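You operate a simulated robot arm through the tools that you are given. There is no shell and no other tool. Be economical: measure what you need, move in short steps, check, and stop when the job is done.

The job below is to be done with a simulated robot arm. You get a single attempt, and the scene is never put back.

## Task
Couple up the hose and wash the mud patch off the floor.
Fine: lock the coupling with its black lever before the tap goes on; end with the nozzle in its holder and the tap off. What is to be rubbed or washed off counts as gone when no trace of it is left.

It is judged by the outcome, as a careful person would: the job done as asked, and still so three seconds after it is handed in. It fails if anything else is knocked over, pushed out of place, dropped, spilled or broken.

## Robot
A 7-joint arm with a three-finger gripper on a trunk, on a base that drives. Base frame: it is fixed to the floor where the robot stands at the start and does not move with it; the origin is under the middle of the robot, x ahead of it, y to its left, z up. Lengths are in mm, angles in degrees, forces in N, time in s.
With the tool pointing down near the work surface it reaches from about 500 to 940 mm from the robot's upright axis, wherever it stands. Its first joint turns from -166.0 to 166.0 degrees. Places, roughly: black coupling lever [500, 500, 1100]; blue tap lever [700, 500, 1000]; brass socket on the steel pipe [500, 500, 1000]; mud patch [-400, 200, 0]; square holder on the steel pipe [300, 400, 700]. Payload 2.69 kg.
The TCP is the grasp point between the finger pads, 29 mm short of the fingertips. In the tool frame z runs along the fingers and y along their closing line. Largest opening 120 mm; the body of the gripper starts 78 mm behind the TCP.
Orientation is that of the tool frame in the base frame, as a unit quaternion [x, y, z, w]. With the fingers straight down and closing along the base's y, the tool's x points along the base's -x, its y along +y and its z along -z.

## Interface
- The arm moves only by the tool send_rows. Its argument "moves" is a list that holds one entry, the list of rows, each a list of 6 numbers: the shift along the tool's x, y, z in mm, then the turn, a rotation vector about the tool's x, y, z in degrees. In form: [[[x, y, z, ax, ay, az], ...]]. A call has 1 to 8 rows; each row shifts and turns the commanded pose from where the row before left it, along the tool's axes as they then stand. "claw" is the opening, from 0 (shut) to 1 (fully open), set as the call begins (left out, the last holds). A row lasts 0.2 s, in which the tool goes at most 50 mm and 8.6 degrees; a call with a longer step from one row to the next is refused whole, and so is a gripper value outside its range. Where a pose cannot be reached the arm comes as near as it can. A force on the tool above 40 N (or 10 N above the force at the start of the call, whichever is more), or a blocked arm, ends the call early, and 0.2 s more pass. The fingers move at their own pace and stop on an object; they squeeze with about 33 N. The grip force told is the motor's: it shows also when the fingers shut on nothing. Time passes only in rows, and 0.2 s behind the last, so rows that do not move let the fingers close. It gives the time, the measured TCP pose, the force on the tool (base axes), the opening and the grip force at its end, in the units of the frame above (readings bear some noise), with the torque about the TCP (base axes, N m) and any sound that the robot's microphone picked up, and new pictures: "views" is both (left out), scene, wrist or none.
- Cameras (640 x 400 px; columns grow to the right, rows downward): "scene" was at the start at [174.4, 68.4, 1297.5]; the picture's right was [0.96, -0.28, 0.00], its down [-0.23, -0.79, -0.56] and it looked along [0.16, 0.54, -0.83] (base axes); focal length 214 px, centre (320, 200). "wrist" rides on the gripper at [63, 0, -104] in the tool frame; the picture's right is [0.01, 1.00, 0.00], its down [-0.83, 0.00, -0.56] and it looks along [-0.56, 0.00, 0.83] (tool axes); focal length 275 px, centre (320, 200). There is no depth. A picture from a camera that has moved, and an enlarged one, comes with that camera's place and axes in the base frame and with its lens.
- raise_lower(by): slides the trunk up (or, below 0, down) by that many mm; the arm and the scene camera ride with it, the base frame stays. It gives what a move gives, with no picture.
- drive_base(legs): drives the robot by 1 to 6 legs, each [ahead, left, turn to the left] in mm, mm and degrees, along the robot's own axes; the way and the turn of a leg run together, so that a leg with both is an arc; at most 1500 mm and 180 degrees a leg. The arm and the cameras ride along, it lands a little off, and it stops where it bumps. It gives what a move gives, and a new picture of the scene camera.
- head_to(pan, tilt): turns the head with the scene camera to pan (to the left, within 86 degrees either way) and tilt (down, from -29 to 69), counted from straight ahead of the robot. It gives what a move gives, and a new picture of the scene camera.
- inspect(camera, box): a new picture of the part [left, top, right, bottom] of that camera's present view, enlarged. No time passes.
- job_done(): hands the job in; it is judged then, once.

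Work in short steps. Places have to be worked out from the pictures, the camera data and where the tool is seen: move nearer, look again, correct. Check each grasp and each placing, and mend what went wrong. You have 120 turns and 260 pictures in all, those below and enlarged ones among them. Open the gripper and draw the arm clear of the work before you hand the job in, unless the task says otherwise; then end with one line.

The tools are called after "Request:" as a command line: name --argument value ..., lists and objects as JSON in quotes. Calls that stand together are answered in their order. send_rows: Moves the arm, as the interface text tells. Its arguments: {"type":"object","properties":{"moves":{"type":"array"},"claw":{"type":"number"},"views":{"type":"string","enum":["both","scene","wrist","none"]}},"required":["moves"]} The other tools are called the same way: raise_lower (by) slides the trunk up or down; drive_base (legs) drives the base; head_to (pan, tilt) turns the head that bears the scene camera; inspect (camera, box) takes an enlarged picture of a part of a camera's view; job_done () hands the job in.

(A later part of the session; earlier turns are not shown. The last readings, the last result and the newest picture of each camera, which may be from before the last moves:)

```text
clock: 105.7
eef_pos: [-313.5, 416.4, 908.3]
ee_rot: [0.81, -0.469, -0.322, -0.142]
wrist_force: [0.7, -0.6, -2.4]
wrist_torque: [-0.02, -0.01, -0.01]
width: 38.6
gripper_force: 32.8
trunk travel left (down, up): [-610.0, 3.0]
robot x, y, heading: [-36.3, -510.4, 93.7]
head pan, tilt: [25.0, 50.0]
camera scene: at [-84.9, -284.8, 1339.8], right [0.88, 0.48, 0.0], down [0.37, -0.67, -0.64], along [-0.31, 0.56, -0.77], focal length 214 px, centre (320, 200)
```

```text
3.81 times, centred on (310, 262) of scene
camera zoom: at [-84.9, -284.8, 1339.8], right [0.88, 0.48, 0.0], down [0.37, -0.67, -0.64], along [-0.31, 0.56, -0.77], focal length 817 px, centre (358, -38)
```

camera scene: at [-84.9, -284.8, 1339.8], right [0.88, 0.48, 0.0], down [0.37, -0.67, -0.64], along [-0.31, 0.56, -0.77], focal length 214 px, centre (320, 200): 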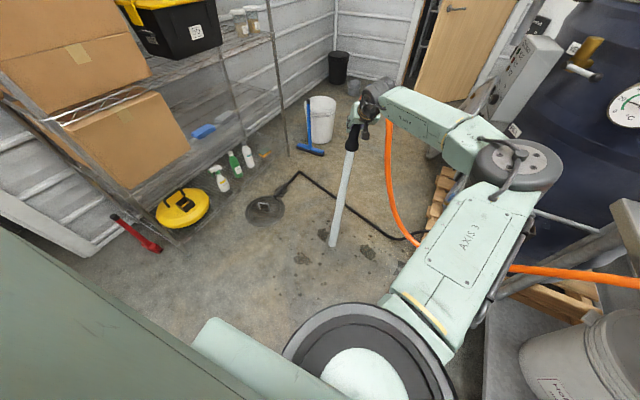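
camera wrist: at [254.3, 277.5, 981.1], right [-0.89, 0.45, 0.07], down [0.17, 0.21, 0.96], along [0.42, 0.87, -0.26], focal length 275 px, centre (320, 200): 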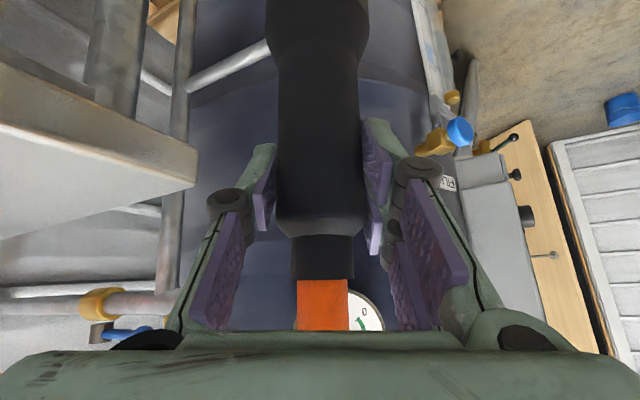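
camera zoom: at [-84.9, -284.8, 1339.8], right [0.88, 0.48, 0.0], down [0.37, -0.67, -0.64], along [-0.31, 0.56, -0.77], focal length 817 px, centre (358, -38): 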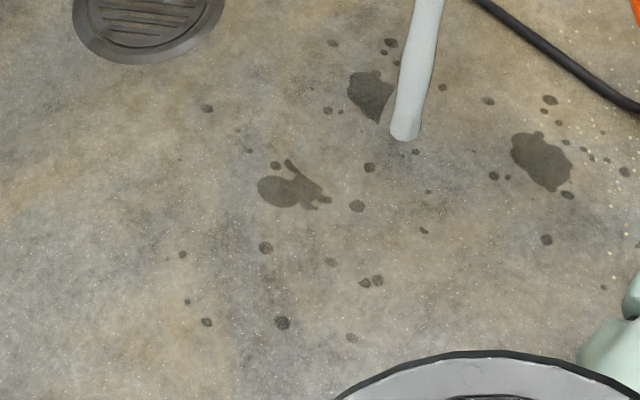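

The mud looks gone; the dark blots are wet splashes, also seen elsewhere along the jet's path. One closer check of the spot.

Request:
inspect --camera "scene" --box '[275, 235, 345, 287]'

```text
7.69 times, centred on (310, 261) of scene
camera zoom: at [-84.9, -284.8, 1339.8], right [0.88, 0.48, 0.0], down [0.37, -0.67, -0.64], along [-0.31, 0.56, -0.77], focal length 1650 px, centre (397, -269)
```

zoom: 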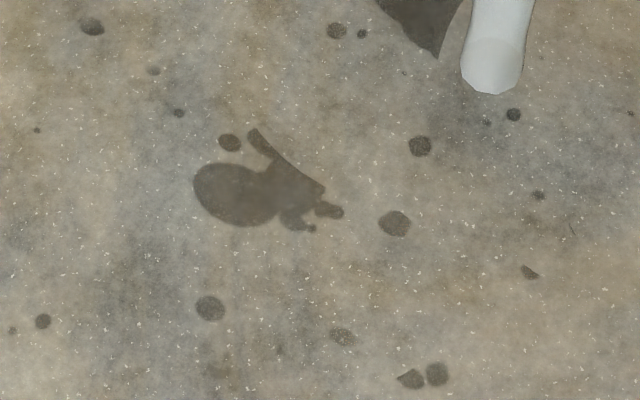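

The floor is clean. I bring the arm in and drive back forward 200 mm to return the nozzle.

Request:
send_rows --moves '[[[31.5, 5.3, -27.6, 0, 0, 0], [31.5, 5.3, -27.6, 0, 0, 0], [31.5, 5.3, -27.6, 0, 0, 0]]]' --views "none"

Request:
drive_base --legs '[[205, 0, 0]]'

```text
clock: 106.5
eef_pos: [-261.0, 303.3, 908.5]
ee_rot: [0.809, -0.469, -0.324, -0.144]
wrist_force: [0.5, 0.0, -2.8]
wrist_torque: [-0.01, -0.06, 0.01]
width: 38.8
gripper_force: 33.4
trunk travel left (down, up): [-610.0, 3.0]
robot x, y, heading: [-37.1, -510.5, 93.9]
head pan, tilt: [25.0, 50.0]
```

```text
clock: 108.1
eef_pos: [-277.0, 508.4, 907.2]
ee_rot: [0.81, -0.469, -0.322, -0.143]
wrist_force: [0.4, 0.1, -3.1]
wrist_torque: [0.04, 0.01, 0.0]
width: 38.9
gripper_force: 33.2
trunk travel left (down, up): [-610.0, 3.0]
robot x, y, heading: [-49.8, -303.1, 93.9]
head pan, tilt: [25.0, 50.0]
camera scene: at [-99.1, -78.7, 1339.7], right [0.88, 0.48, 0.0], down [0.37, -0.67, -0.64], along [-0.31, 0.56, -0.77], focal length 214 px, centre (320, 200)
```

scene: 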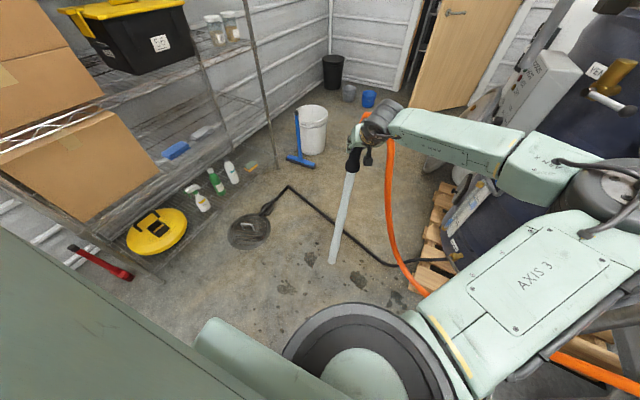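

Robot is back at its former place. I carry the nozzle back in the reverse arc toward the holder.

Request:
send_rows --moves '[[[29.1, -19.4, -29.4, 5.44, -0.56, 6.2], [26.7, -25.1, -27.3, 5.44, -0.56, 6.2], [23.7, -30.3, -24.7, 5.44, -0.56, 6.2], [20, -34.9, -21.5, 5.44, -0.56, 6.2], [2.6, -45.6, -6.3, 5.44, -0.56, 6.2], [-2.5, -46, -1.8, 5.44, -0.56, 6.2], [-7.4, -45.4, 2.5, 5.44, -0.56, 6.2]]]' --views "none"

Request:
head_to --pan -30 --tilt 40

```text
clock: 109.7
eef_pos: [1.2, 386.0, 905.3]
ee_rot: [-0.488, 0.8, 0.214, 0.275]
wrist_force: [0.1, -0.6, -2.1]
wrist_torque: [-0.01, -0.03, -0.03]
width: 38.9
gripper_force: 33.4
trunk travel left (down, up): [-610.0, 3.0]
robot x, y, heading: [-47.5, -305.0, 93.6]
head pan, tilt: [25.0, 50.0]
```

```text
clock: 111.0
eef_pos: [2.0, 385.4, 906.2]
ee_rot: [-0.487, 0.801, 0.215, 0.275]
wrist_force: [0.4, -0.3, -2.9]
wrist_torque: [-0.02, 0.01, 0.01]
width: 38.6
gripper_force: 32.6
trunk travel left (down, up): [-610.0, 3.0]
robot x, y, heading: [-47.5, -304.2, 93.9]
head pan, tilt: [-30.0, 40.0]
camera scene: at [-24.4, -70.6, 1354.0], right [0.9, -0.44, 0.0], down [-0.28, -0.58, -0.77], along [0.34, 0.69, -0.64], focal length 214 px, centre (320, 200)
```

scene: 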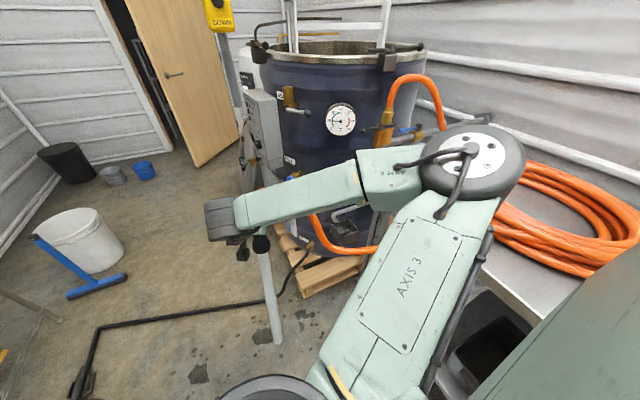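

I continue right and slightly up toward the holder.

Request:
send_rows --moves '[[[-19.7, -38.2, 5.8, 0, 0, 0], [-19.7, -38.2, 5.8, 0, 0, 0], [-19.7, -38.2, 5.8, 0, 0, 0], [-19.7, -38.2, 5.8, 0, 0, 0], [-19.7, -38.2, 5.8, 0, 0, 0], [-19.7, -38.2, 5.8, 0, 0, 0]]]' --views "both"

Request:
inspect --camera "scene" --box '[280, 150, 440, 350]'

```text
clock: 111.5
eef_pos: [-18.5, 403.9, 912.8]
ee_rot: [-0.561, 0.753, 0.237, 0.248]
wrist_force: [0.4, 0.2, -3.2]
wrist_torque: [0.0, -0.01, -0.02]
width: 38.6
gripper_force: 33.0
trunk travel left (down, up): [-610.0, 3.0]
robot x, y, heading: [-52.4, -302.8, 93.5]
head pan, tilt: [-30.0, 40.0]
stopped in row 2: the arm was blocked; the commanded pose is now the measured one
camera scene: at [-24.3, -70.6, 1354.0], right [0.9, -0.44, 0.0], down [-0.28, -0.58, -0.77], along [0.34, 0.69, -0.64], focal length 214 px, centre (320, 200)
camera wrist: at [-45.4, 290.4, 951.8], right [-0.96, 0.25, 0.08], down [0.14, 0.25, 0.96], along [0.22, 0.93, -0.28], focal length 275 px, centre (320, 200)
```

scene: 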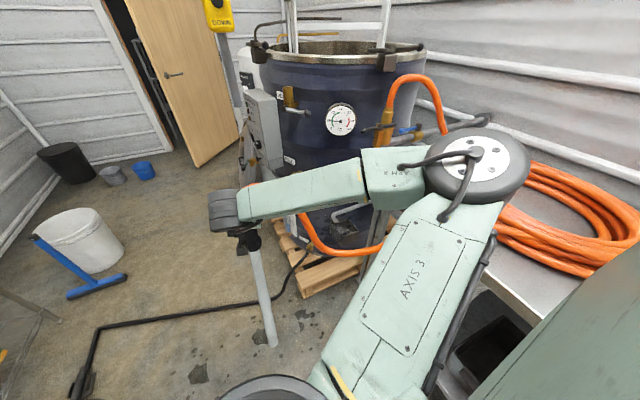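
wrist: 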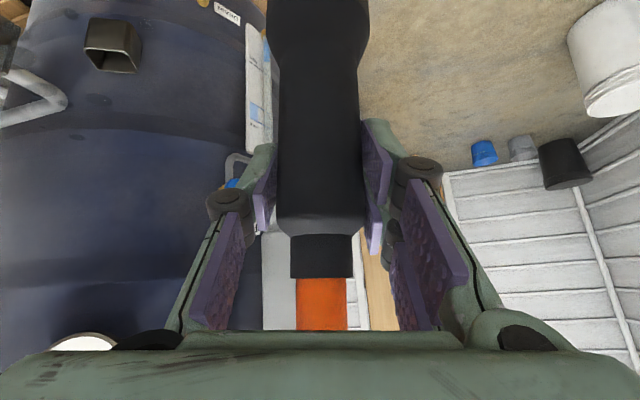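

```text
2.00 times, centred on (360, 250) of scene
camera zoom: at [-24.3, -70.6, 1354.0], right [0.9, -0.44, 0.0], down [-0.28, -0.58, -0.77], along [0.34, 0.69, -0.64], focal length 429 px, centre (240, 100)
```

zoom: 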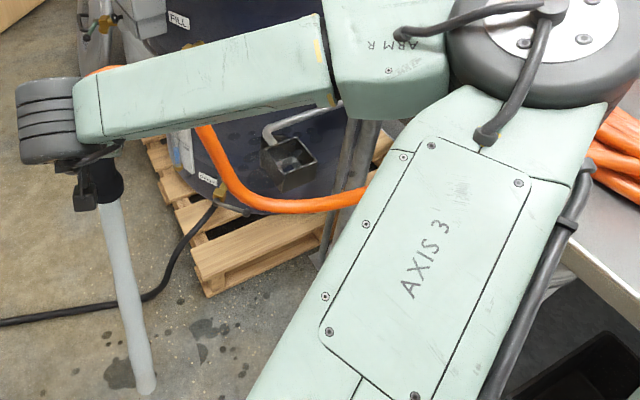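

The arm was blocked because I turned the hand too early (folded too tight). I turn it back somewhat and move outward-right, mirroring the way out.

Request:
send_rows --moves '[[[-17.5, -30, 6.3, -3.8, 0.5, -4.6], [-15.1, -31.8, 4, -3.8, 0.5, -4.6], [-12.4, -33, 1.8, -3.8, 0.5, -4.6], [-9.7, -34, -0.6, 0, 0, 0]]]' --views "scene"

```text
clock: 112.5
eef_pos: [121.1, 438.0, 932.3]
ee_rot: [0.672, -0.656, -0.271, -0.212]
wrist_force: [0.0, 0.3, -3.1]
wrist_torque: [-0.06, 0.01, 0.02]
width: 38.5
gripper_force: 32.8
trunk travel left (down, up): [-610.0, 3.0]
robot x, y, heading: [-50.2, -300.4, 93.4]
head pan, tilt: [-30.0, 40.0]
camera scene: at [-24.1, -70.7, 1354.0], right [0.9, -0.44, 0.0], down [-0.28, -0.58, -0.77], along [0.34, 0.69, -0.64], focal length 214 px, centre (320, 200)
```

scene: 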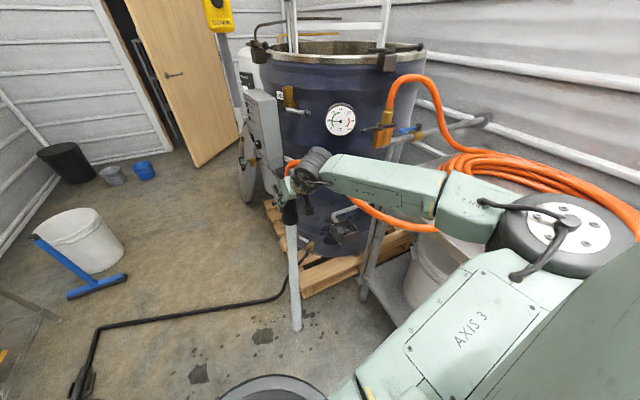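

Freed. I complete the arc to above the holder, turning the hand back to its picking direction.

Request:
send_rows --moves '[[[8.5, -44.7, -15.2, 4.8, -0.53, 5.7], [3.8, -46.4, -11.4, 4.8, -0.53, 5.7], [-0.9, -47.4, -7.5, 4.8, -0.53, 5.7], [-5.8, -47.5, -3.4, 4.8, -0.53, 5.7]]]' --views "both"

Request:
inspect --camera "scene" --box '[300, 140, 420, 240]'

```text
clock: 113.5
eef_pos: [303.6, 384.6, 947.3]
ee_rot: [-0.479, 0.808, 0.207, 0.275]
wrist_force: [0.8, -0.5, -2.4]
wrist_torque: [-0.03, 0.02, 0.02]
width: 39.0
gripper_force: 33.2
trunk travel left (down, up): [-610.0, 3.0]
robot x, y, heading: [-52.0, -305.8, 93.6]
head pan, tilt: [-30.0, 40.0]
camera scene: at [-24.1, -70.8, 1354.1], right [0.9, -0.44, 0.0], down [-0.28, -0.58, -0.77], along [0.34, 0.69, -0.64], focal length 214 px, centre (320, 200)
camera wrist: at [253.2, 280.1, 985.9], right [-0.89, 0.45, 0.07], down [0.19, 0.22, 0.96], along [0.42, 0.87, -0.28], focal length 275 px, centre (320, 200)
```

scene: 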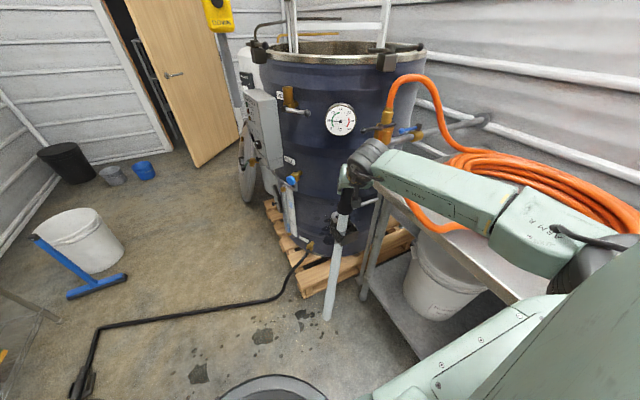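
wrist: 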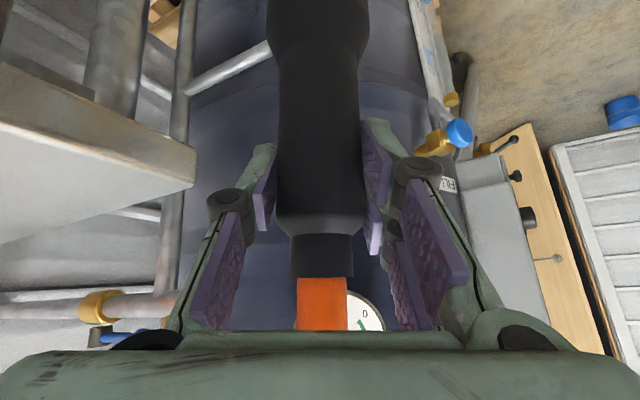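

```text
4.00 times, centred on (360, 190) of scene
camera zoom: at [-24.1, -70.8, 1354.1], right [0.9, -0.44, 0.0], down [-0.28, -0.58, -0.77], along [0.34, 0.69, -0.64], focal length 858 px, centre (160, 240)
```

zoom: 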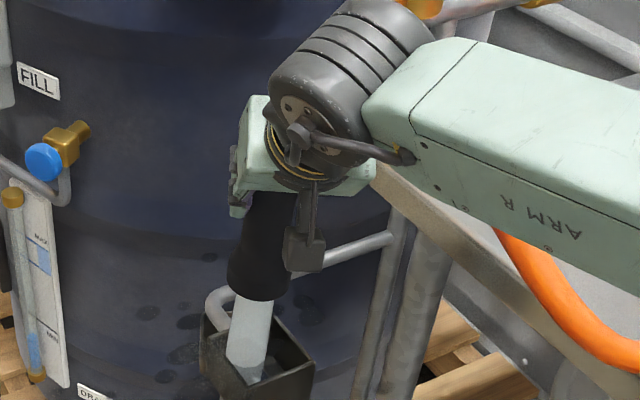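

This matches the lift-out pose almost exactly, and the jet now falls into the holder. I shift 4 mm and lower 65 mm, then check.

Request:
send_rows --moves '[[[-1.6, -3.6, 0.9, 0, 0, 0], [21, -2.3, 24.9, 0, 0, 0], [21, -2.3, 24.9, 0, 0, 0]]]' --views "wrist"

Request:
inspect --camera "scene" --box '[310, 160, 410, 250]'

```text
clock: 114.3
eef_pos: [306.8, 381.4, 878.7]
ee_rot: [-0.48, 0.807, 0.207, 0.275]
wrist_force: [-0.3, -0.2, -1.4]
wrist_torque: [-0.01, 0.02, -0.04]
width: 38.8
gripper_force: 33.0
trunk travel left (down, up): [-610.0, 3.0]
robot x, y, heading: [-48.8, -301.0, 93.8]
head pan, tilt: [-30.0, 40.0]
camera wrist: at [256.0, 278.1, 918.0], right [-0.89, 0.45, 0.07], down [0.18, 0.22, 0.96], along [0.42, 0.87, -0.28], focal length 275 px, centre (320, 200)
```

wrist: 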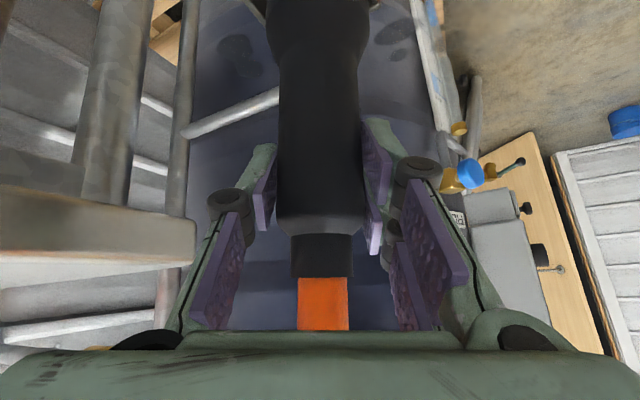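

```text
4.44 times, centred on (360, 205) of scene
camera zoom: at [-24.2, -70.5, 1354.0], right [0.9, -0.44, 0.0], down [-0.28, -0.58, -0.77], along [0.34, 0.69, -0.64], focal length 953 px, centre (142, 178)
```

zoom: 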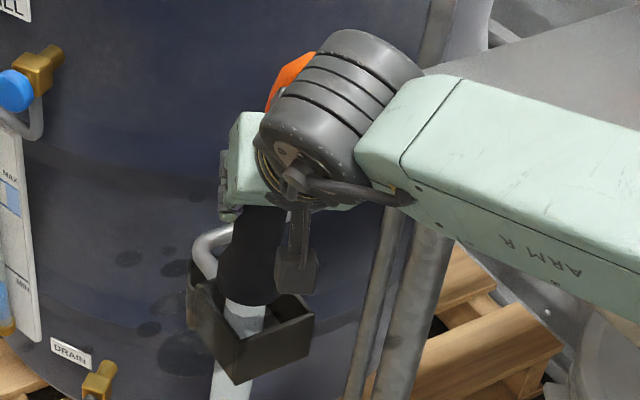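

The nozzle bottom hangs slightly toward −x of the holder's middle. I shift (+6,+4) mm and lower 25 mm.

Request:
send_rows --moves '[[[-4.9, -3.5, 3.9, 0, 0, 0], [8, -0.9, 9.6, 0, 0, 0], [8, -0.9, 9.6, 0, 0, 0]]]' --views "wrist"

Request:
inspect --camera "scene" --box '[330, 180, 390, 240]'

```text
clock: 115.1
eef_pos: [311.7, 387.1, 852.2]
ee_rot: [-0.48, 0.807, 0.207, 0.274]
wrist_force: [-0.1, 0.0, -1.8]
wrist_torque: [-0.01, -0.04, -0.02]
width: 38.8
gripper_force: 33.3
trunk travel left (down, up): [-610.0, 3.0]
robot x, y, heading: [-52.2, -301.4, 93.6]
head pan, tilt: [-30.0, 40.0]
camera wrist: at [261.9, 283.1, 891.8], right [-0.89, 0.45, 0.07], down [0.18, 0.22, 0.96], along [0.42, 0.87, -0.28], focal length 275 px, centre (320, 200)
```

wrist: 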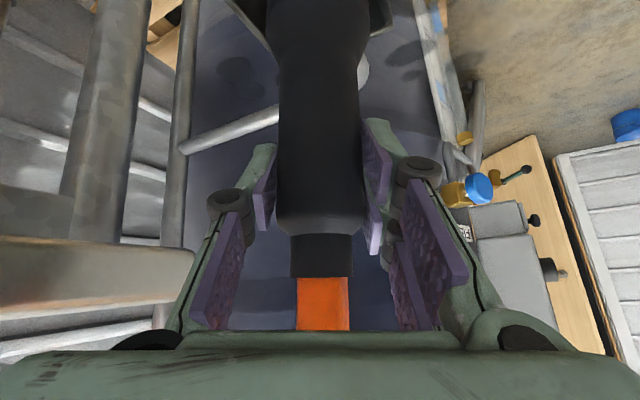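

```text
6.67 times, centred on (360, 210) of scene
camera zoom: at [-24.3, -70.6, 1354.0], right [0.9, -0.44, 0.0], down [-0.28, -0.58, -0.77], along [0.34, 0.69, -0.64], focal length 1430 px, centre (53, 133)
```

zoom: 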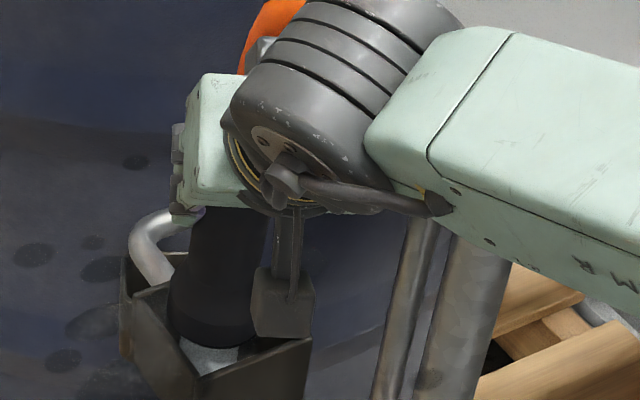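

The nozzle end is in the mouth of the holder. I lower on, watching the force.

Request:
send_rows --moves '[[[6.4, -0.7, 7.7, 0, 0, 0], [6.4, -0.7, 7.7, 0, 0, 0], [6.4, -0.7, 7.7, 0, 0, 0], [6.4, -0.7, 7.7, 0, 0, 0]]]' --views "wrist"

Request:
inspect --camera "scene" --box '[330, 180, 390, 240]'

```text
clock: 116.1
eef_pos: [312.2, 387.6, 813.1]
ee_rot: [-0.48, 0.807, 0.207, 0.275]
wrist_force: [0.1, -0.7, -3.2]
wrist_torque: [-0.02, 0.0, 0.01]
width: 38.8
gripper_force: 32.5
trunk travel left (down, up): [-610.0, 3.0]
robot x, y, heading: [-51.6, -300.9, 93.9]
head pan, tilt: [-30.0, 40.0]
camera wrist: at [261.6, 283.0, 851.0], right [-0.89, 0.45, 0.07], down [0.18, 0.22, 0.96], along [0.41, 0.87, -0.28], focal length 275 px, centre (320, 200)
```

wrist: 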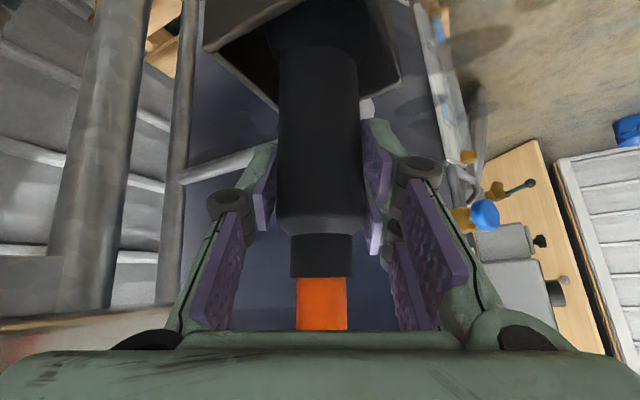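

```text
6.67 times, centred on (360, 210) of scene
camera zoom: at [-24.3, -70.6, 1354.0], right [0.9, -0.44, 0.0], down [-0.28, -0.58, -0.77], along [0.34, 0.69, -0.64], focal length 1430 px, centre (53, 133)
```

zoom: 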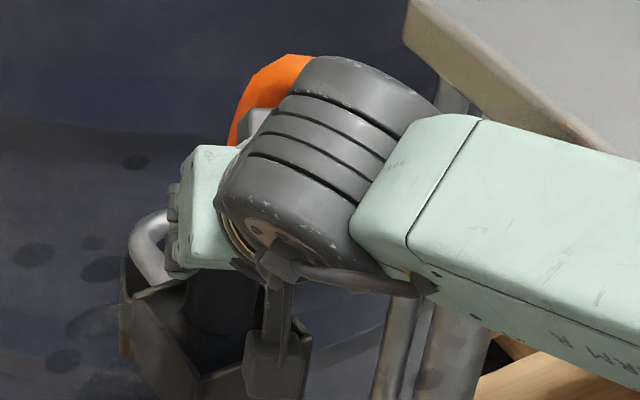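

It's in the holder as at first. I lower the last few mm to rest it.

Request:
send_rows --moves '[[[2.6, -0.3, 3.1, 0, 0, 0], [2.6, -0.3, 3.1, 0, 0, 0], [1.3, -0.1, 1.5, 0, 0, 0]]]' --views "none"

```text
clock: 116.9
eef_pos: [312.9, 386.8, 807.8]
ee_rot: [-0.48, 0.805, 0.209, 0.278]
wrist_force: [-4.8, -10.9, 27.5]
wrist_torque: [-0.78, -0.19, -0.16]
width: 38.9
gripper_force: 33.2
trunk travel left (down, up): [-610.0, 3.0]
robot x, y, heading: [-52.0, -302.0, 93.7]
head pan, tilt: [-30.0, 40.0]
```

It rests on the holder's bottom (27 N). I open and check before backing out.

Request:
send_rows --moves '[[[0, 0, 0, 0, 0, 0], [0, 0, 0, 0, 0, 0], [0, 0, 0, 0, 0, 0], [0, 0, 0, 0, 0, 0]]]' --claw 0.7 --views "wrist"

Request:
send_rows --moves '[[[0, 0, -25, 0, 0, 0], [0, 0, -45, 0, 0, 0], [0, 0, -45, 0, 0, 0], [-25, 0, -40, 0, 0, 0]]]' --views "both"

```text
clock: 117.9
eef_pos: [311.9, 387.1, 802.9]
ee_rot: [-0.48, 0.807, 0.207, 0.275]
wrist_force: [-0.6, 0.0, 0.9]
wrist_torque: [0.0, 0.0, -0.03]
width: 83.8
gripper_force: 0.1
trunk travel left (down, up): [-610.0, 3.0]
robot x, y, heading: [-51.0, -305.3, 93.9]
head pan, tilt: [-30.0, 40.0]
camera wrist: at [261.6, 283.1, 841.3], right [-0.89, 0.45, 0.07], down [0.18, 0.22, 0.96], along [0.42, 0.87, -0.28], focal length 275 px, centre (320, 200)
```

wrist: 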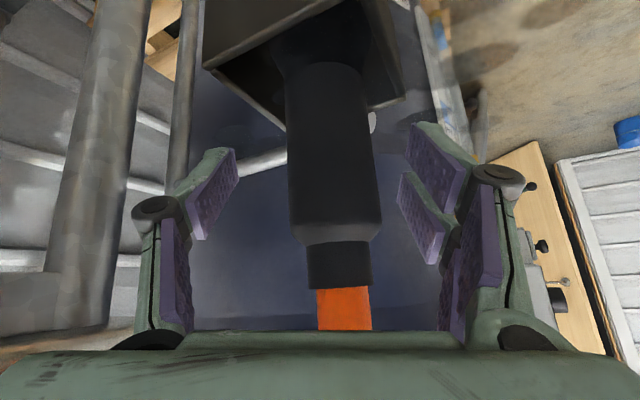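

```text
clock: 119.1
eef_pos: [264.1, 323.3, 916.8]
ee_rot: [-0.474, 0.811, 0.247, 0.238]
wrist_force: [-0.9, -0.7, 0.6]
wrist_torque: [0.05, 0.0, -0.02]
width: 84.2
gripper_force: 0.2
trunk travel left (down, up): [-610.0, 3.0]
robot x, y, heading: [-50.3, -303.5, 93.8]
head pan, tilt: [-30.0, 40.0]
stopped in row 4: the arm was blocked; the commanded pose is now the measured one
camera scene: at [-24.3, -70.6, 1354.0], right [0.9, -0.44, 0.0], down [-0.28, -0.58, -0.77], along [0.34, 0.69, -0.64], focal length 214 px, centre (320, 200)
camera wrist: at [219.3, 216.6, 956.7], right [-0.89, 0.42, 0.17], down [0.28, 0.19, 0.94], along [0.37, 0.88, -0.29], focal length 275 px, centre (320, 200)
```

scene: 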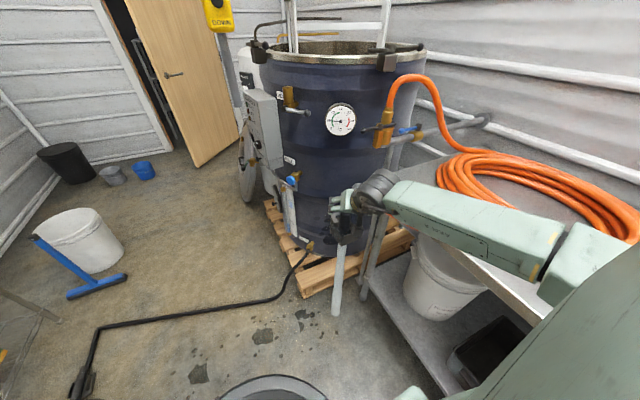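
wrist: 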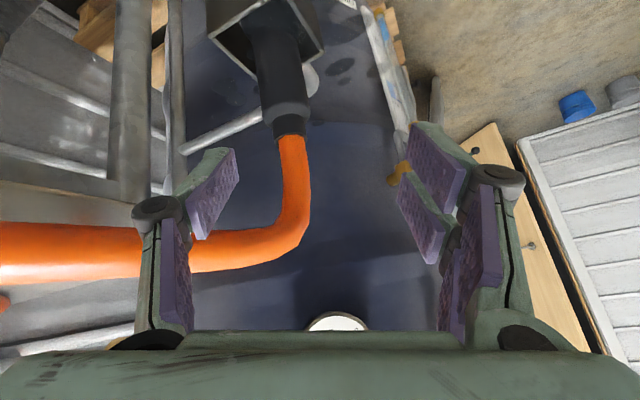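

The nozzle stands in its holder with the jet going down. The arm got blocked backing out (too folded, near the table edge), so I go straight up instead.

Request:
send_rows --moves '[[[-12, 10, -16, 0, 0, 0], [-24.8, 7, -30.6, 0, 0, 0], [-24.8, 7, -30.6, 0, 0, 0], [-24.8, 7, -30.6, 0, 0, 0]]]' --views "both"

Request:
inspect --camera "scene" --box '[300, 130, 420, 330]'

```text
clock: 120.1
eef_pos: [261.5, 324.3, 1060.3]
ee_rot: [-0.475, 0.81, 0.246, 0.24]
wrist_force: [-0.2, 0.2, -1.0]
wrist_torque: [0.0, 0.0, 0.0]
width: 84.1
gripper_force: 0.1
trunk travel left (down, up): [-610.0, 3.0]
robot x, y, heading: [-49.8, -302.8, 94.0]
head pan, tilt: [-30.0, 40.0]
camera scene: at [-24.4, -70.8, 1354.0], right [0.9, -0.44, 0.0], down [-0.28, -0.58, -0.77], along [0.34, 0.69, -0.64], focal length 214 px, centre (320, 200)
camera wrist: at [216.2, 217.7, 1100.4], right [-0.89, 0.43, 0.17], down [0.27, 0.2, 0.94], along [0.37, 0.88, -0.29], focal length 275 px, centre (320, 200)
```

scene: 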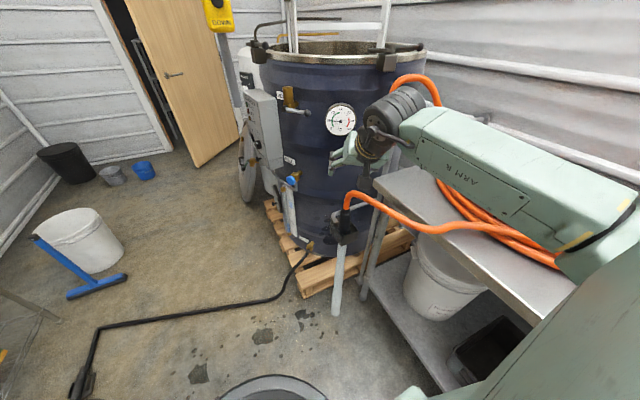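
wrist: 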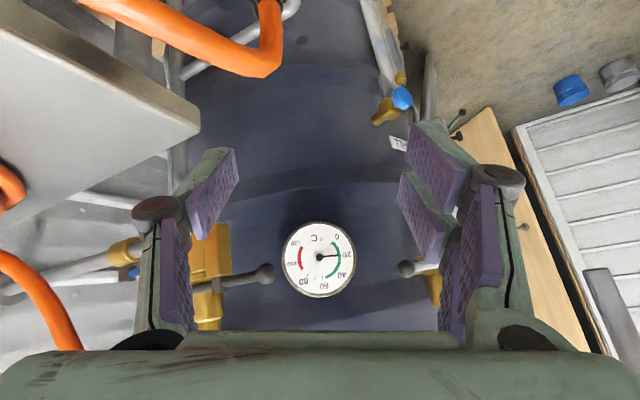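

```text
2.00 times, centred on (360, 230) of scene
camera zoom: at [-24.4, -70.8, 1354.0], right [0.9, -0.44, 0.0], down [-0.28, -0.58, -0.77], along [0.34, 0.69, -0.64], focal length 429 px, centre (240, 140)
```

zoom: 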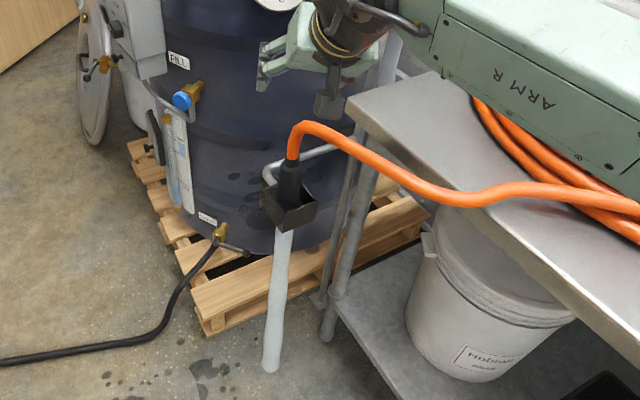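

The nozzle is properly in its holder. Now the tap: I raise the hand and drive a little forward and right so the tap lever is in reach.

Request:
send_rows --moves '[[[-14.3, 14, -24.4, 0, 0, 0], [-14.3, 14, -24.4, 0, 0, 0], [-14.3, 14, -24.4, 0, 0, 0]]]' --claw 0.33 --views "none"

Request:
drive_base --legs '[[130, -110, 0]]'

```text
clock: 120.9
eef_pos: [225.6, 326.4, 1149.9]
ee_rot: [-0.474, 0.811, 0.245, 0.24]
wrist_force: [0.1, -1.2, 0.2]
wrist_torque: [-0.02, -0.02, 0.01]
width: 39.6
gripper_force: 0.1
trunk travel left (down, up): [-610.0, 3.0]
robot x, y, heading: [-49.4, -301.6, 93.5]
head pan, tilt: [-30.0, 40.0]
```

```text
clock: 122.4
eef_pos: [329.3, 460.8, 1148.0]
ee_rot: [-0.473, 0.812, 0.245, 0.24]
wrist_force: [-0.6, 0.0, 0.5]
wrist_torque: [-0.01, 0.0, -0.03]
width: 39.3
gripper_force: 0.1
trunk travel left (down, up): [-610.0, 3.0]
robot x, y, heading: [49.6, -169.3, 93.4]
head pan, tilt: [-30.0, 40.0]
camera scene: at [76.5, 64.7, 1353.9], right [0.9, -0.45, 0.0], down [-0.29, -0.58, -0.77], along [0.34, 0.69, -0.64], focal length 214 px, centre (320, 200)
```

scene: 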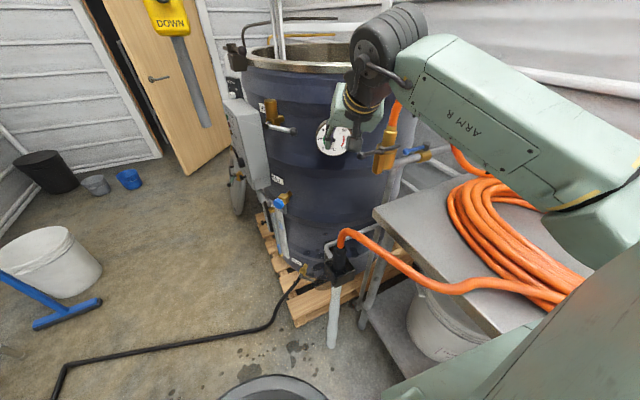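

Holding a sound plan: with closed fingers I'll hook the left side of the tap's ball and draw it back toward −y. I level the hand's roll and go round in front of the coupling.

Request:
send_rows --moves '[[[13.2, -38.9, -23.5, 0, 0, -8], [18.5, -36.6, -23.5, 0, 0, -7.8], [-13.8, -40.8, 11.7, 0, 0, 0], [-13.8, -40.8, 11.7, 0, 0, 0], [-13.8, -40.8, 11.7, 0, 0, 0], [-13.8, -40.8, 11.7, 0, 0, 0]]]' --claw 0 --views "both"

```text
clock: 123.8
eef_pos: [466.2, 395.9, 1153.4]
ee_rot: [-0.58, 0.739, 0.21, 0.27]
wrist_force: [-0.2, -0.4, 0.2]
wrist_torque: [-0.01, -0.01, 0.0]
width: 0.0
gripper_force: 28.4
out of reach, approached as far as the arm can: row 5, 6
trunk travel left (down, up): [-610.0, 3.0]
robot x, y, heading: [49.2, -166.2, 93.5]
head pan, tilt: [-30.0, 40.0]
camera scene: at [76.1, 64.2, 1354.1], right [0.9, -0.45, 0.0], down [-0.29, -0.58, -0.77], along [0.34, 0.69, -0.64], focal length 214 px, centre (320, 200)
camera wrist: at [438.2, 284.1, 1192.9], right [-0.97, 0.23, -0.01], down [0.06, 0.27, 0.96], along [0.23, 0.93, -0.28], focal length 275 px, centre (320, 200)
```

scene: 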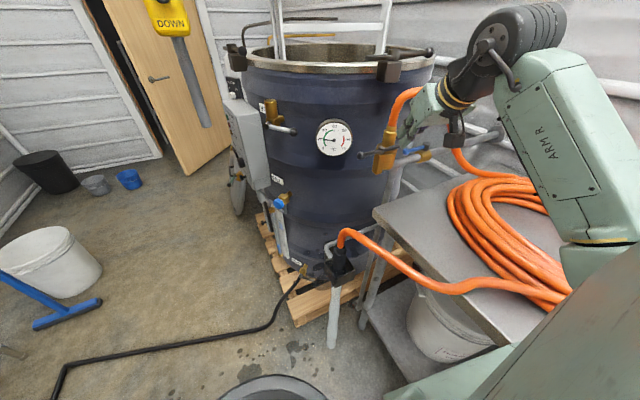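
wrist: 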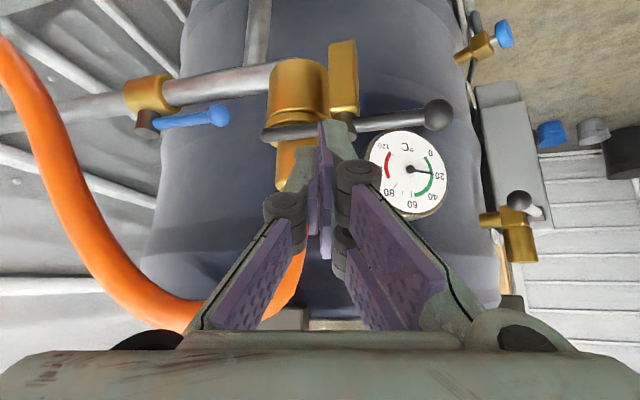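

The ball is confirmed at [595,492,1037] and the post at [680,492], but the arm is near its reach limit. I draw the hand back and drive the base a little closer.

Request:
send_rows --moves '[[[25, -8, -21, 0, 0, 0], [25, -8, -21, 0, 0, 0], [25, -8, -21, 0, 0, 0]]]' --views "none"

Request:
drive_base --legs '[[90, -50, 0]]'

Request:
send_rows --moves '[[[0, 0, 0, 0, 0, 0]]]' --views "wrist"

```text
clock: 124.6
eef_pos: [466.7, 342.0, 1155.2]
ee_rot: [-0.579, 0.74, 0.21, 0.272]
wrist_force: [0.2, 1.1, 0.0]
wrist_torque: [0.0, 0.0, 0.02]
width: 0.0
gripper_force: 28.3
out of reach, approached as far as the arm can: row 2, 3
trunk travel left (down, up): [-610.0, 3.0]
robot x, y, heading: [47.8, -166.9, 93.3]
head pan, tilt: [-30.0, 40.0]
```

```text
clock: 125.8
eef_pos: [509.2, 441.4, 1153.6]
ee_rot: [-0.58, 0.739, 0.21, 0.271]
wrist_force: [0.2, 1.8, -0.3]
wrist_torque: [-0.02, 0.02, 0.0]
width: 0.3
gripper_force: 27.9
trunk travel left (down, up): [-610.0, 3.0]
robot x, y, heading: [92.1, -68.5, 93.7]
head pan, tilt: [-30.0, 40.0]
camera scene: at [119.8, 160.5, 1353.9], right [0.9, -0.44, 0.0], down [-0.28, -0.58, -0.77], along [0.34, 0.69, -0.64], focal length 214 px, centre (320, 200)
```

scene: 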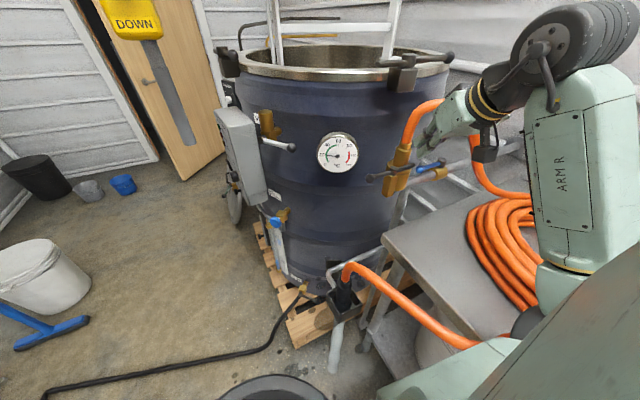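

```text
clock: 126.2
eef_pos: [508.7, 439.2, 1153.6]
ee_rot: [-0.58, 0.738, 0.211, 0.27]
wrist_force: [-1.1, -0.6, -0.1]
wrist_torque: [0.02, 0.02, -0.01]
width: 0.0
gripper_force: 28.7
trunk travel left (down, up): [-610.0, 3.0]
robot x, y, heading: [93.0, -73.0, 93.7]
head pan, tilt: [-30.0, 40.0]
camera wrist: at [480.6, 326.6, 1193.0], right [-0.97, 0.23, -0.01], down [0.06, 0.27, 0.96], along [0.23, 0.93, -0.28], focal length 275 px, centre (320, 200)
```

wrist: 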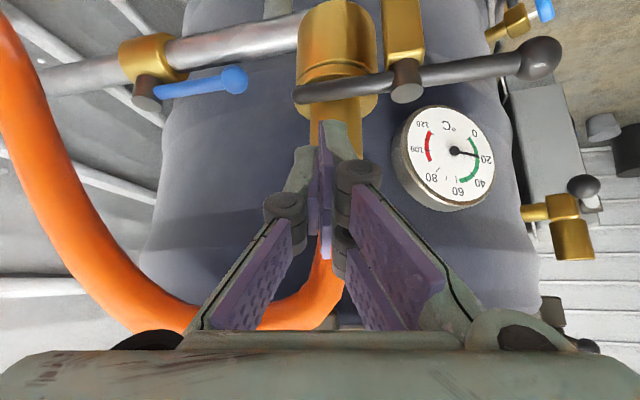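

The ball is at [593,492,1038]. I shift right of the coupling tail and descend to 60 mm short of the hook position.

Request:
send_rows --moves '[[[0, -45, 5, 0, 0, 0], [6.4, -3, 22, 0, 0, 0], [6.4, 0, 22, 0, 0, 0]]]' --views "wrist"

Request:
inspect --camera "scene" --box '[360, 80, 520, 220]'

```text
clock: 127.0
eef_pos: [516.7, 452.7, 1115.2]
ee_rot: [-0.575, 0.743, 0.21, 0.272]
wrist_force: [4.1, -22.4, 15.4]
wrist_torque: [0.39, -0.01, -0.14]
width: 0.0
gripper_force: 28.2
out of reach, approached as far as the arm can: row 1
trunk travel left (down, up): [-610.0, 3.0]
robot x, y, heading: [93.5, -70.4, 93.7]
head pan, tilt: [-30.0, 40.0]
camera wrist: at [487.6, 339.5, 1154.4], right [-0.97, 0.25, 0.0], down [0.06, 0.27, 0.96], along [0.24, 0.93, -0.27], focal length 275 px, centre (320, 200)
```

wrist: 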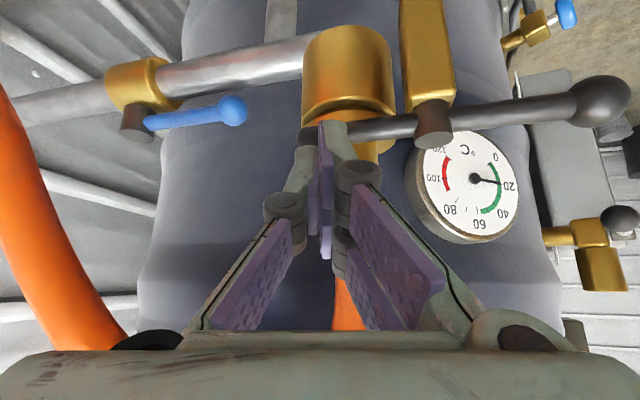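

```text
2.86 times, centred on (440, 150) of scene
camera zoom: at [119.2, 156.7, 1354.9], right [0.9, -0.44, 0.0], down [-0.28, -0.57, -0.77], along [0.34, 0.69, -0.64], focal length 613 px, centre (-23, 343)
```

zoom: 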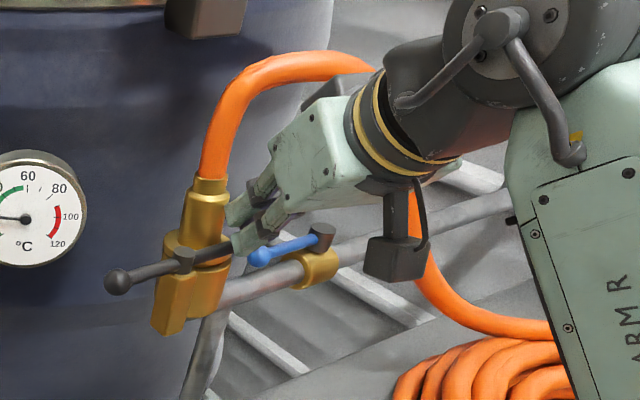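

The arm could not go further right and nudged the coupling, so I back off 50 mm at once. Then I use the base: a 6° right turn with some forward travel carries the hand right past the coupling.

Request:
send_rows --moves '[[[0, 0, -40, 0, 0, 0], [0, 0, -30, 0, 0, 0]]]' --views "none"

Request:
drive_base --legs '[[45, 0, -7]]'

Request:
send_rows --moves '[[[0, 0, 0, 0, 0, 0]]]' --views "wrist"

Request:
inspect --camera "scene" --box '[360, 60, 560, 220]'

```text
clock: 127.6
eef_pos: [502.7, 415.8, 1168.2]
ee_rot: [-0.581, 0.738, 0.211, 0.271]
wrist_force: [0.1, 0.3, -0.1]
wrist_torque: [0.0, -0.02, -0.01]
width: 0.0
gripper_force: 28.7
trunk travel left (down, up): [-610.0, 3.0]
robot x, y, heading: [93.1, -72.2, 93.6]
head pan, tilt: [-30.0, 40.0]
```

```text
clock: 128.6
eef_pos: [558.9, 404.3, 1166.9]
ee_rot: [-0.535, 0.772, 0.193, 0.284]
wrist_force: [0.0, 0.1, -0.4]
wrist_torque: [0.0, 0.0, 0.01]
width: 0.0
gripper_force: 28.7
trunk travel left (down, up): [-610.0, 3.0]
robot x, y, heading: [93.2, -29.6, 86.8]
head pan, tilt: [-30.0, 40.0]
camera scene: at [147.0, 198.4, 1354.0], right [0.84, -0.55, 0.0], down [-0.35, -0.54, -0.77], along [0.42, 0.64, -0.64], focal length 214 px, centre (320, 200)
```

scene: 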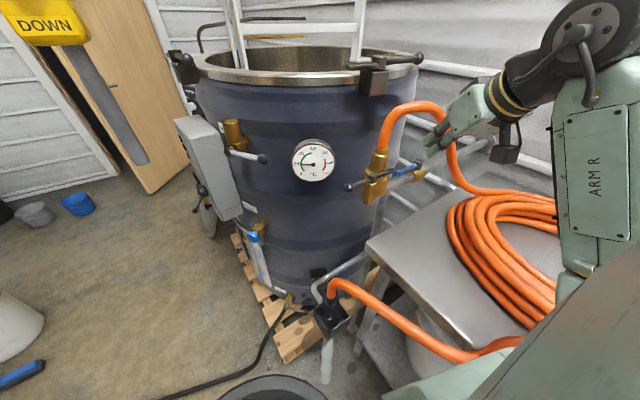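

```text
clock: 129.0
eef_pos: [558.6, 404.5, 1167.0]
ee_rot: [-0.535, 0.772, 0.194, 0.283]
wrist_force: [-0.3, -0.5, -0.7]
wrist_torque: [-0.02, 0.01, 0.02]
width: 0.0
gripper_force: 28.5
trunk travel left (down, up): [-610.0, 3.0]
robot x, y, heading: [94.1, -28.6, 86.8]
head pan, tilt: [-30.0, 40.0]
camera wrist: at [517.2, 295.7, 1206.3], right [-0.94, 0.35, -0.01], down [0.09, 0.26, 0.96], along [0.34, 0.9, -0.28], focal length 275 px, centre (320, 200)
```

wrist: 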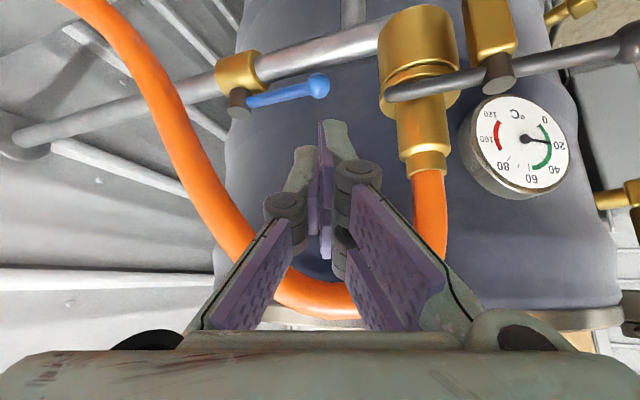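

```text
2.50 times, centred on (460, 140) of scene
camera zoom: at [146.8, 198.0, 1354.1], right [0.84, -0.55, 0.0], down [-0.35, -0.54, -0.77], along [0.42, 0.64, -0.64], focal length 536 px, centre (-30, 350)
```

zoom: 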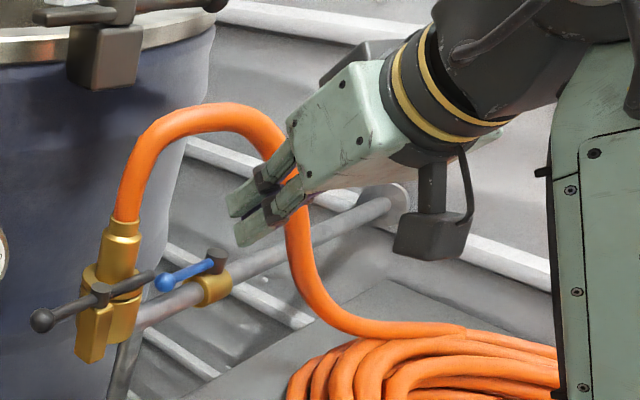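

The ball is now straight ahead-left. I yaw the hand 8° for clearance to the plug and advance along the tool axis, stopping 35 mm short.

Request:
send_rows --moves '[[[0, 0, 0, -5.2, 0, -6.1], [4.7, 6.8, 33, 0, 0, 0], [0, 0, 33, 0, 0, 0], [0, 0, 33, 0, 0, 0]]]' --views "wrist"

Request:
inspect --camera "scene" --box '[360, 100, 500, 220]'

```text
clock: 130.0
eef_pos: [578.0, 462.9, 1088.5]
ee_rot: [-0.535, 0.772, 0.194, 0.282]
wrist_force: [0.3, -0.6, 0.9]
wrist_torque: [0.01, 0.03, 0.02]
width: 0.1
gripper_force: 28.6
out of reach, approached as far as the arm can: row 1
trunk travel left (down, up): [-610.0, 3.0]
robot x, y, heading: [91.6, -28.8, 86.7]
head pan, tilt: [-30.0, 40.0]
camera wrist: at [536.0, 355.6, 1126.8], right [-0.94, 0.35, -0.01], down [0.09, 0.26, 0.96], along [0.34, 0.9, -0.28], focal length 275 px, centre (320, 200)
```

wrist: 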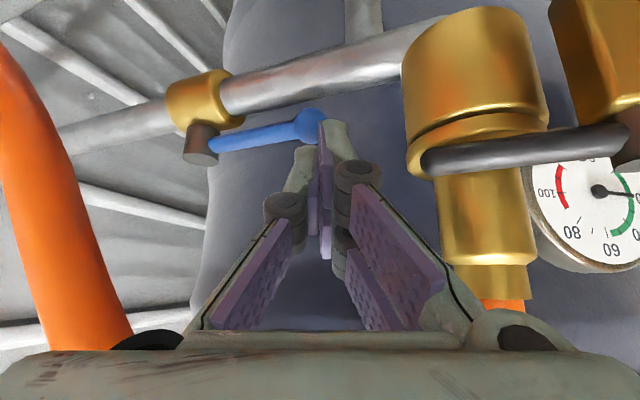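

```text
3.33 times, centred on (430, 160) of scene
camera zoom: at [147.0, 198.1, 1354.1], right [0.84, -0.55, 0.0], down [-0.35, -0.54, -0.77], along [0.42, 0.64, -0.64], focal length 715 px, centre (-47, 333)
```

zoom: 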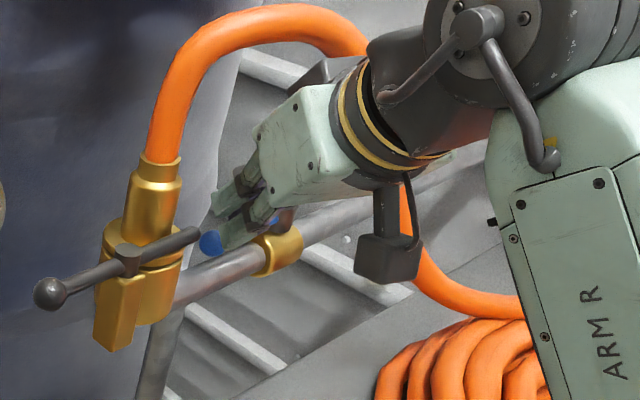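

Rather than squeeze beside the plug, I hook the rod from above: the tilted finger passes over it with the tip behind, then I pull toward −y.

Request:
send_rows --moves '[[[-17.2, -3.4, 16.5, 0, 0, 0], [-17.1, -3.3, 16.4, 0, 0, 0], [10, -1.4, 6, 0, 0, 0], [9.9, -1.4, 6, 0, 0, 0]]]' --views "wrist"

Request:
inspect --camera "scene" --box '[370, 120, 480, 210]'

```text
clock: 131.0
eef_pos: [597.1, 504.8, 1084.5]
ee_rot: [-0.532, 0.774, 0.194, 0.284]
wrist_force: [0.0, 0.4, 0.0]
wrist_torque: [-0.02, -0.02, 0.03]
width: 0.1
gripper_force: 28.8
out of reach, approached as far as the arm can: row 3, 4
trunk travel left (down, up): [-610.0, 3.0]
robot x, y, heading: [92.4, -25.9, 86.8]
head pan, tilt: [-30.0, 40.0]
camera wrist: at [555.4, 397.2, 1122.8], right [-0.93, 0.36, -0.01], down [0.09, 0.26, 0.96], along [0.34, 0.9, -0.28], focal length 275 px, centre (320, 200)
```

wrist: 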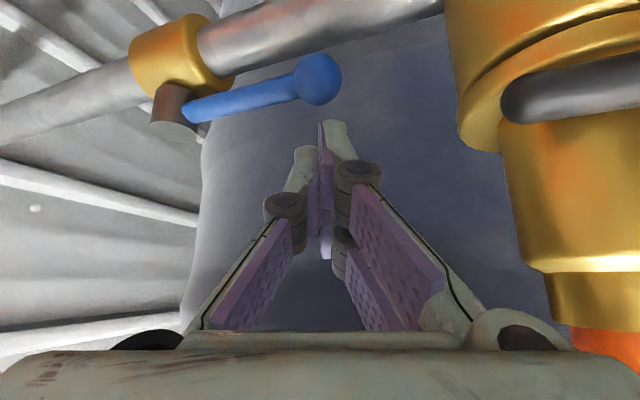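

```text
4.44 times, centred on (425, 165) of scene
camera zoom: at [146.8, 197.8, 1354.1], right [0.84, -0.55, 0.0], down [-0.35, -0.54, -0.77], along [0.42, 0.64, -0.64], focal length 953 px, centre (-147, 356)
```

zoom: 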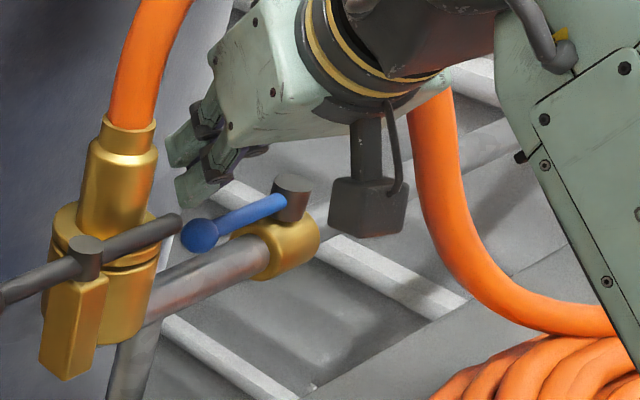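

The tip is over and behind the rod but the arm can't go lower, so I lower the trunk 24 mm, then pull gently by backing the base.

Request:
raise_lower --by -24

Request:
drive_base --legs '[[-22, 0, -1.2]]'

Request:
inspect --camera "wrist" --box '[100, 0, 500, 250]'

Request:
inspect --camera "scene" --box '[370, 110, 480, 200]'

```text
clock: 131.7
eef_pos: [596.5, 505.6, 1059.7]
ee_rot: [-0.531, 0.774, 0.192, 0.285]
wrist_force: [0.2, -0.3, 0.6]
wrist_torque: [-0.04, 0.01, 0.01]
width: 0.0
gripper_force: 29.0
trunk travel left (down, up): [-586.0, 27.0]
robot x, y, heading: [94.7, -27.7, 86.8]
head pan, tilt: [-30.0, 40.0]
```

```text
clock: 132.5
eef_pos: [607.6, 472.1, 1060.0]
ee_rot: [-0.523, 0.78, 0.19, 0.286]
wrist_force: [-0.2, 0.6, 0.1]
wrist_torque: [0.0, 0.02, 0.0]
width: 0.0
gripper_force: 28.6
trunk travel left (down, up): [-586.0, 27.0]
robot x, y, heading: [94.6, -51.1, 85.5]
head pan, tilt: [-30.0, 40.0]
camera scene: at [150.2, 174.3, 1330.3], right [0.82, -0.57, 0.0], down [-0.36, -0.53, -0.77], along [0.43, 0.63, -0.64], focal length 214 px, centre (320, 200)
```

scene: 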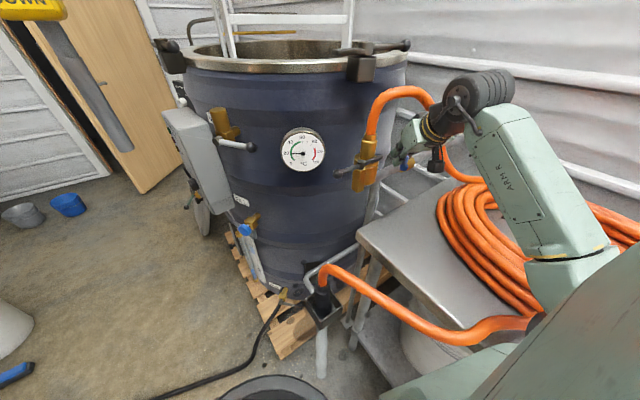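

```text
1.60 times, centred on (300, 125) of wrist
camera zoom: at [563.1, 364.8, 1099.2], right [-0.93, 0.38, -0.01], down [0.1, 0.26, 0.96], along [0.36, 0.89, -0.28], focal length 440 px, centre (352, 320)
```

zoom: 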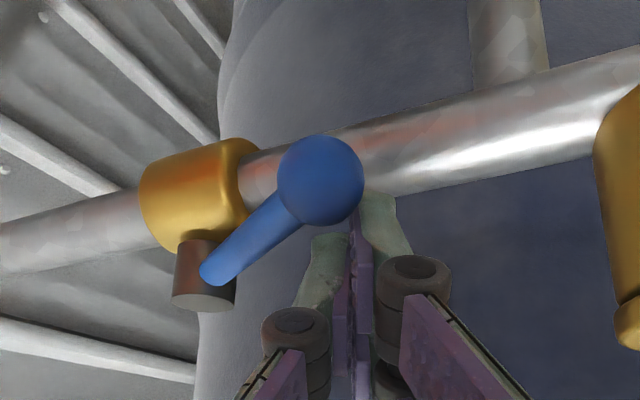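

```text
4.44 times, centred on (425, 155) of scene
camera zoom: at [150.2, 174.3, 1330.3], right [0.82, -0.57, 0.0], down [-0.36, -0.53, -0.77], along [0.43, 0.63, -0.64], focal length 953 px, centre (-147, 400)
```

zoom: 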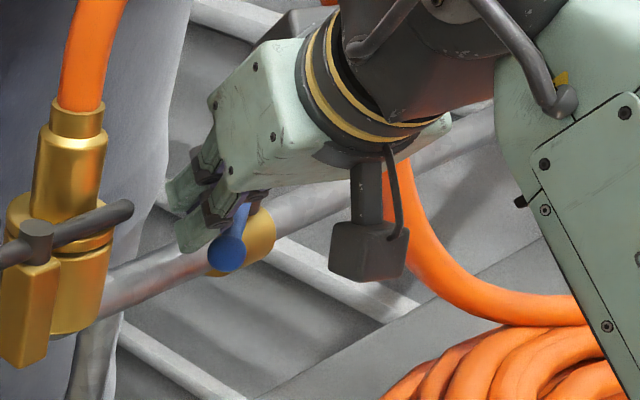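

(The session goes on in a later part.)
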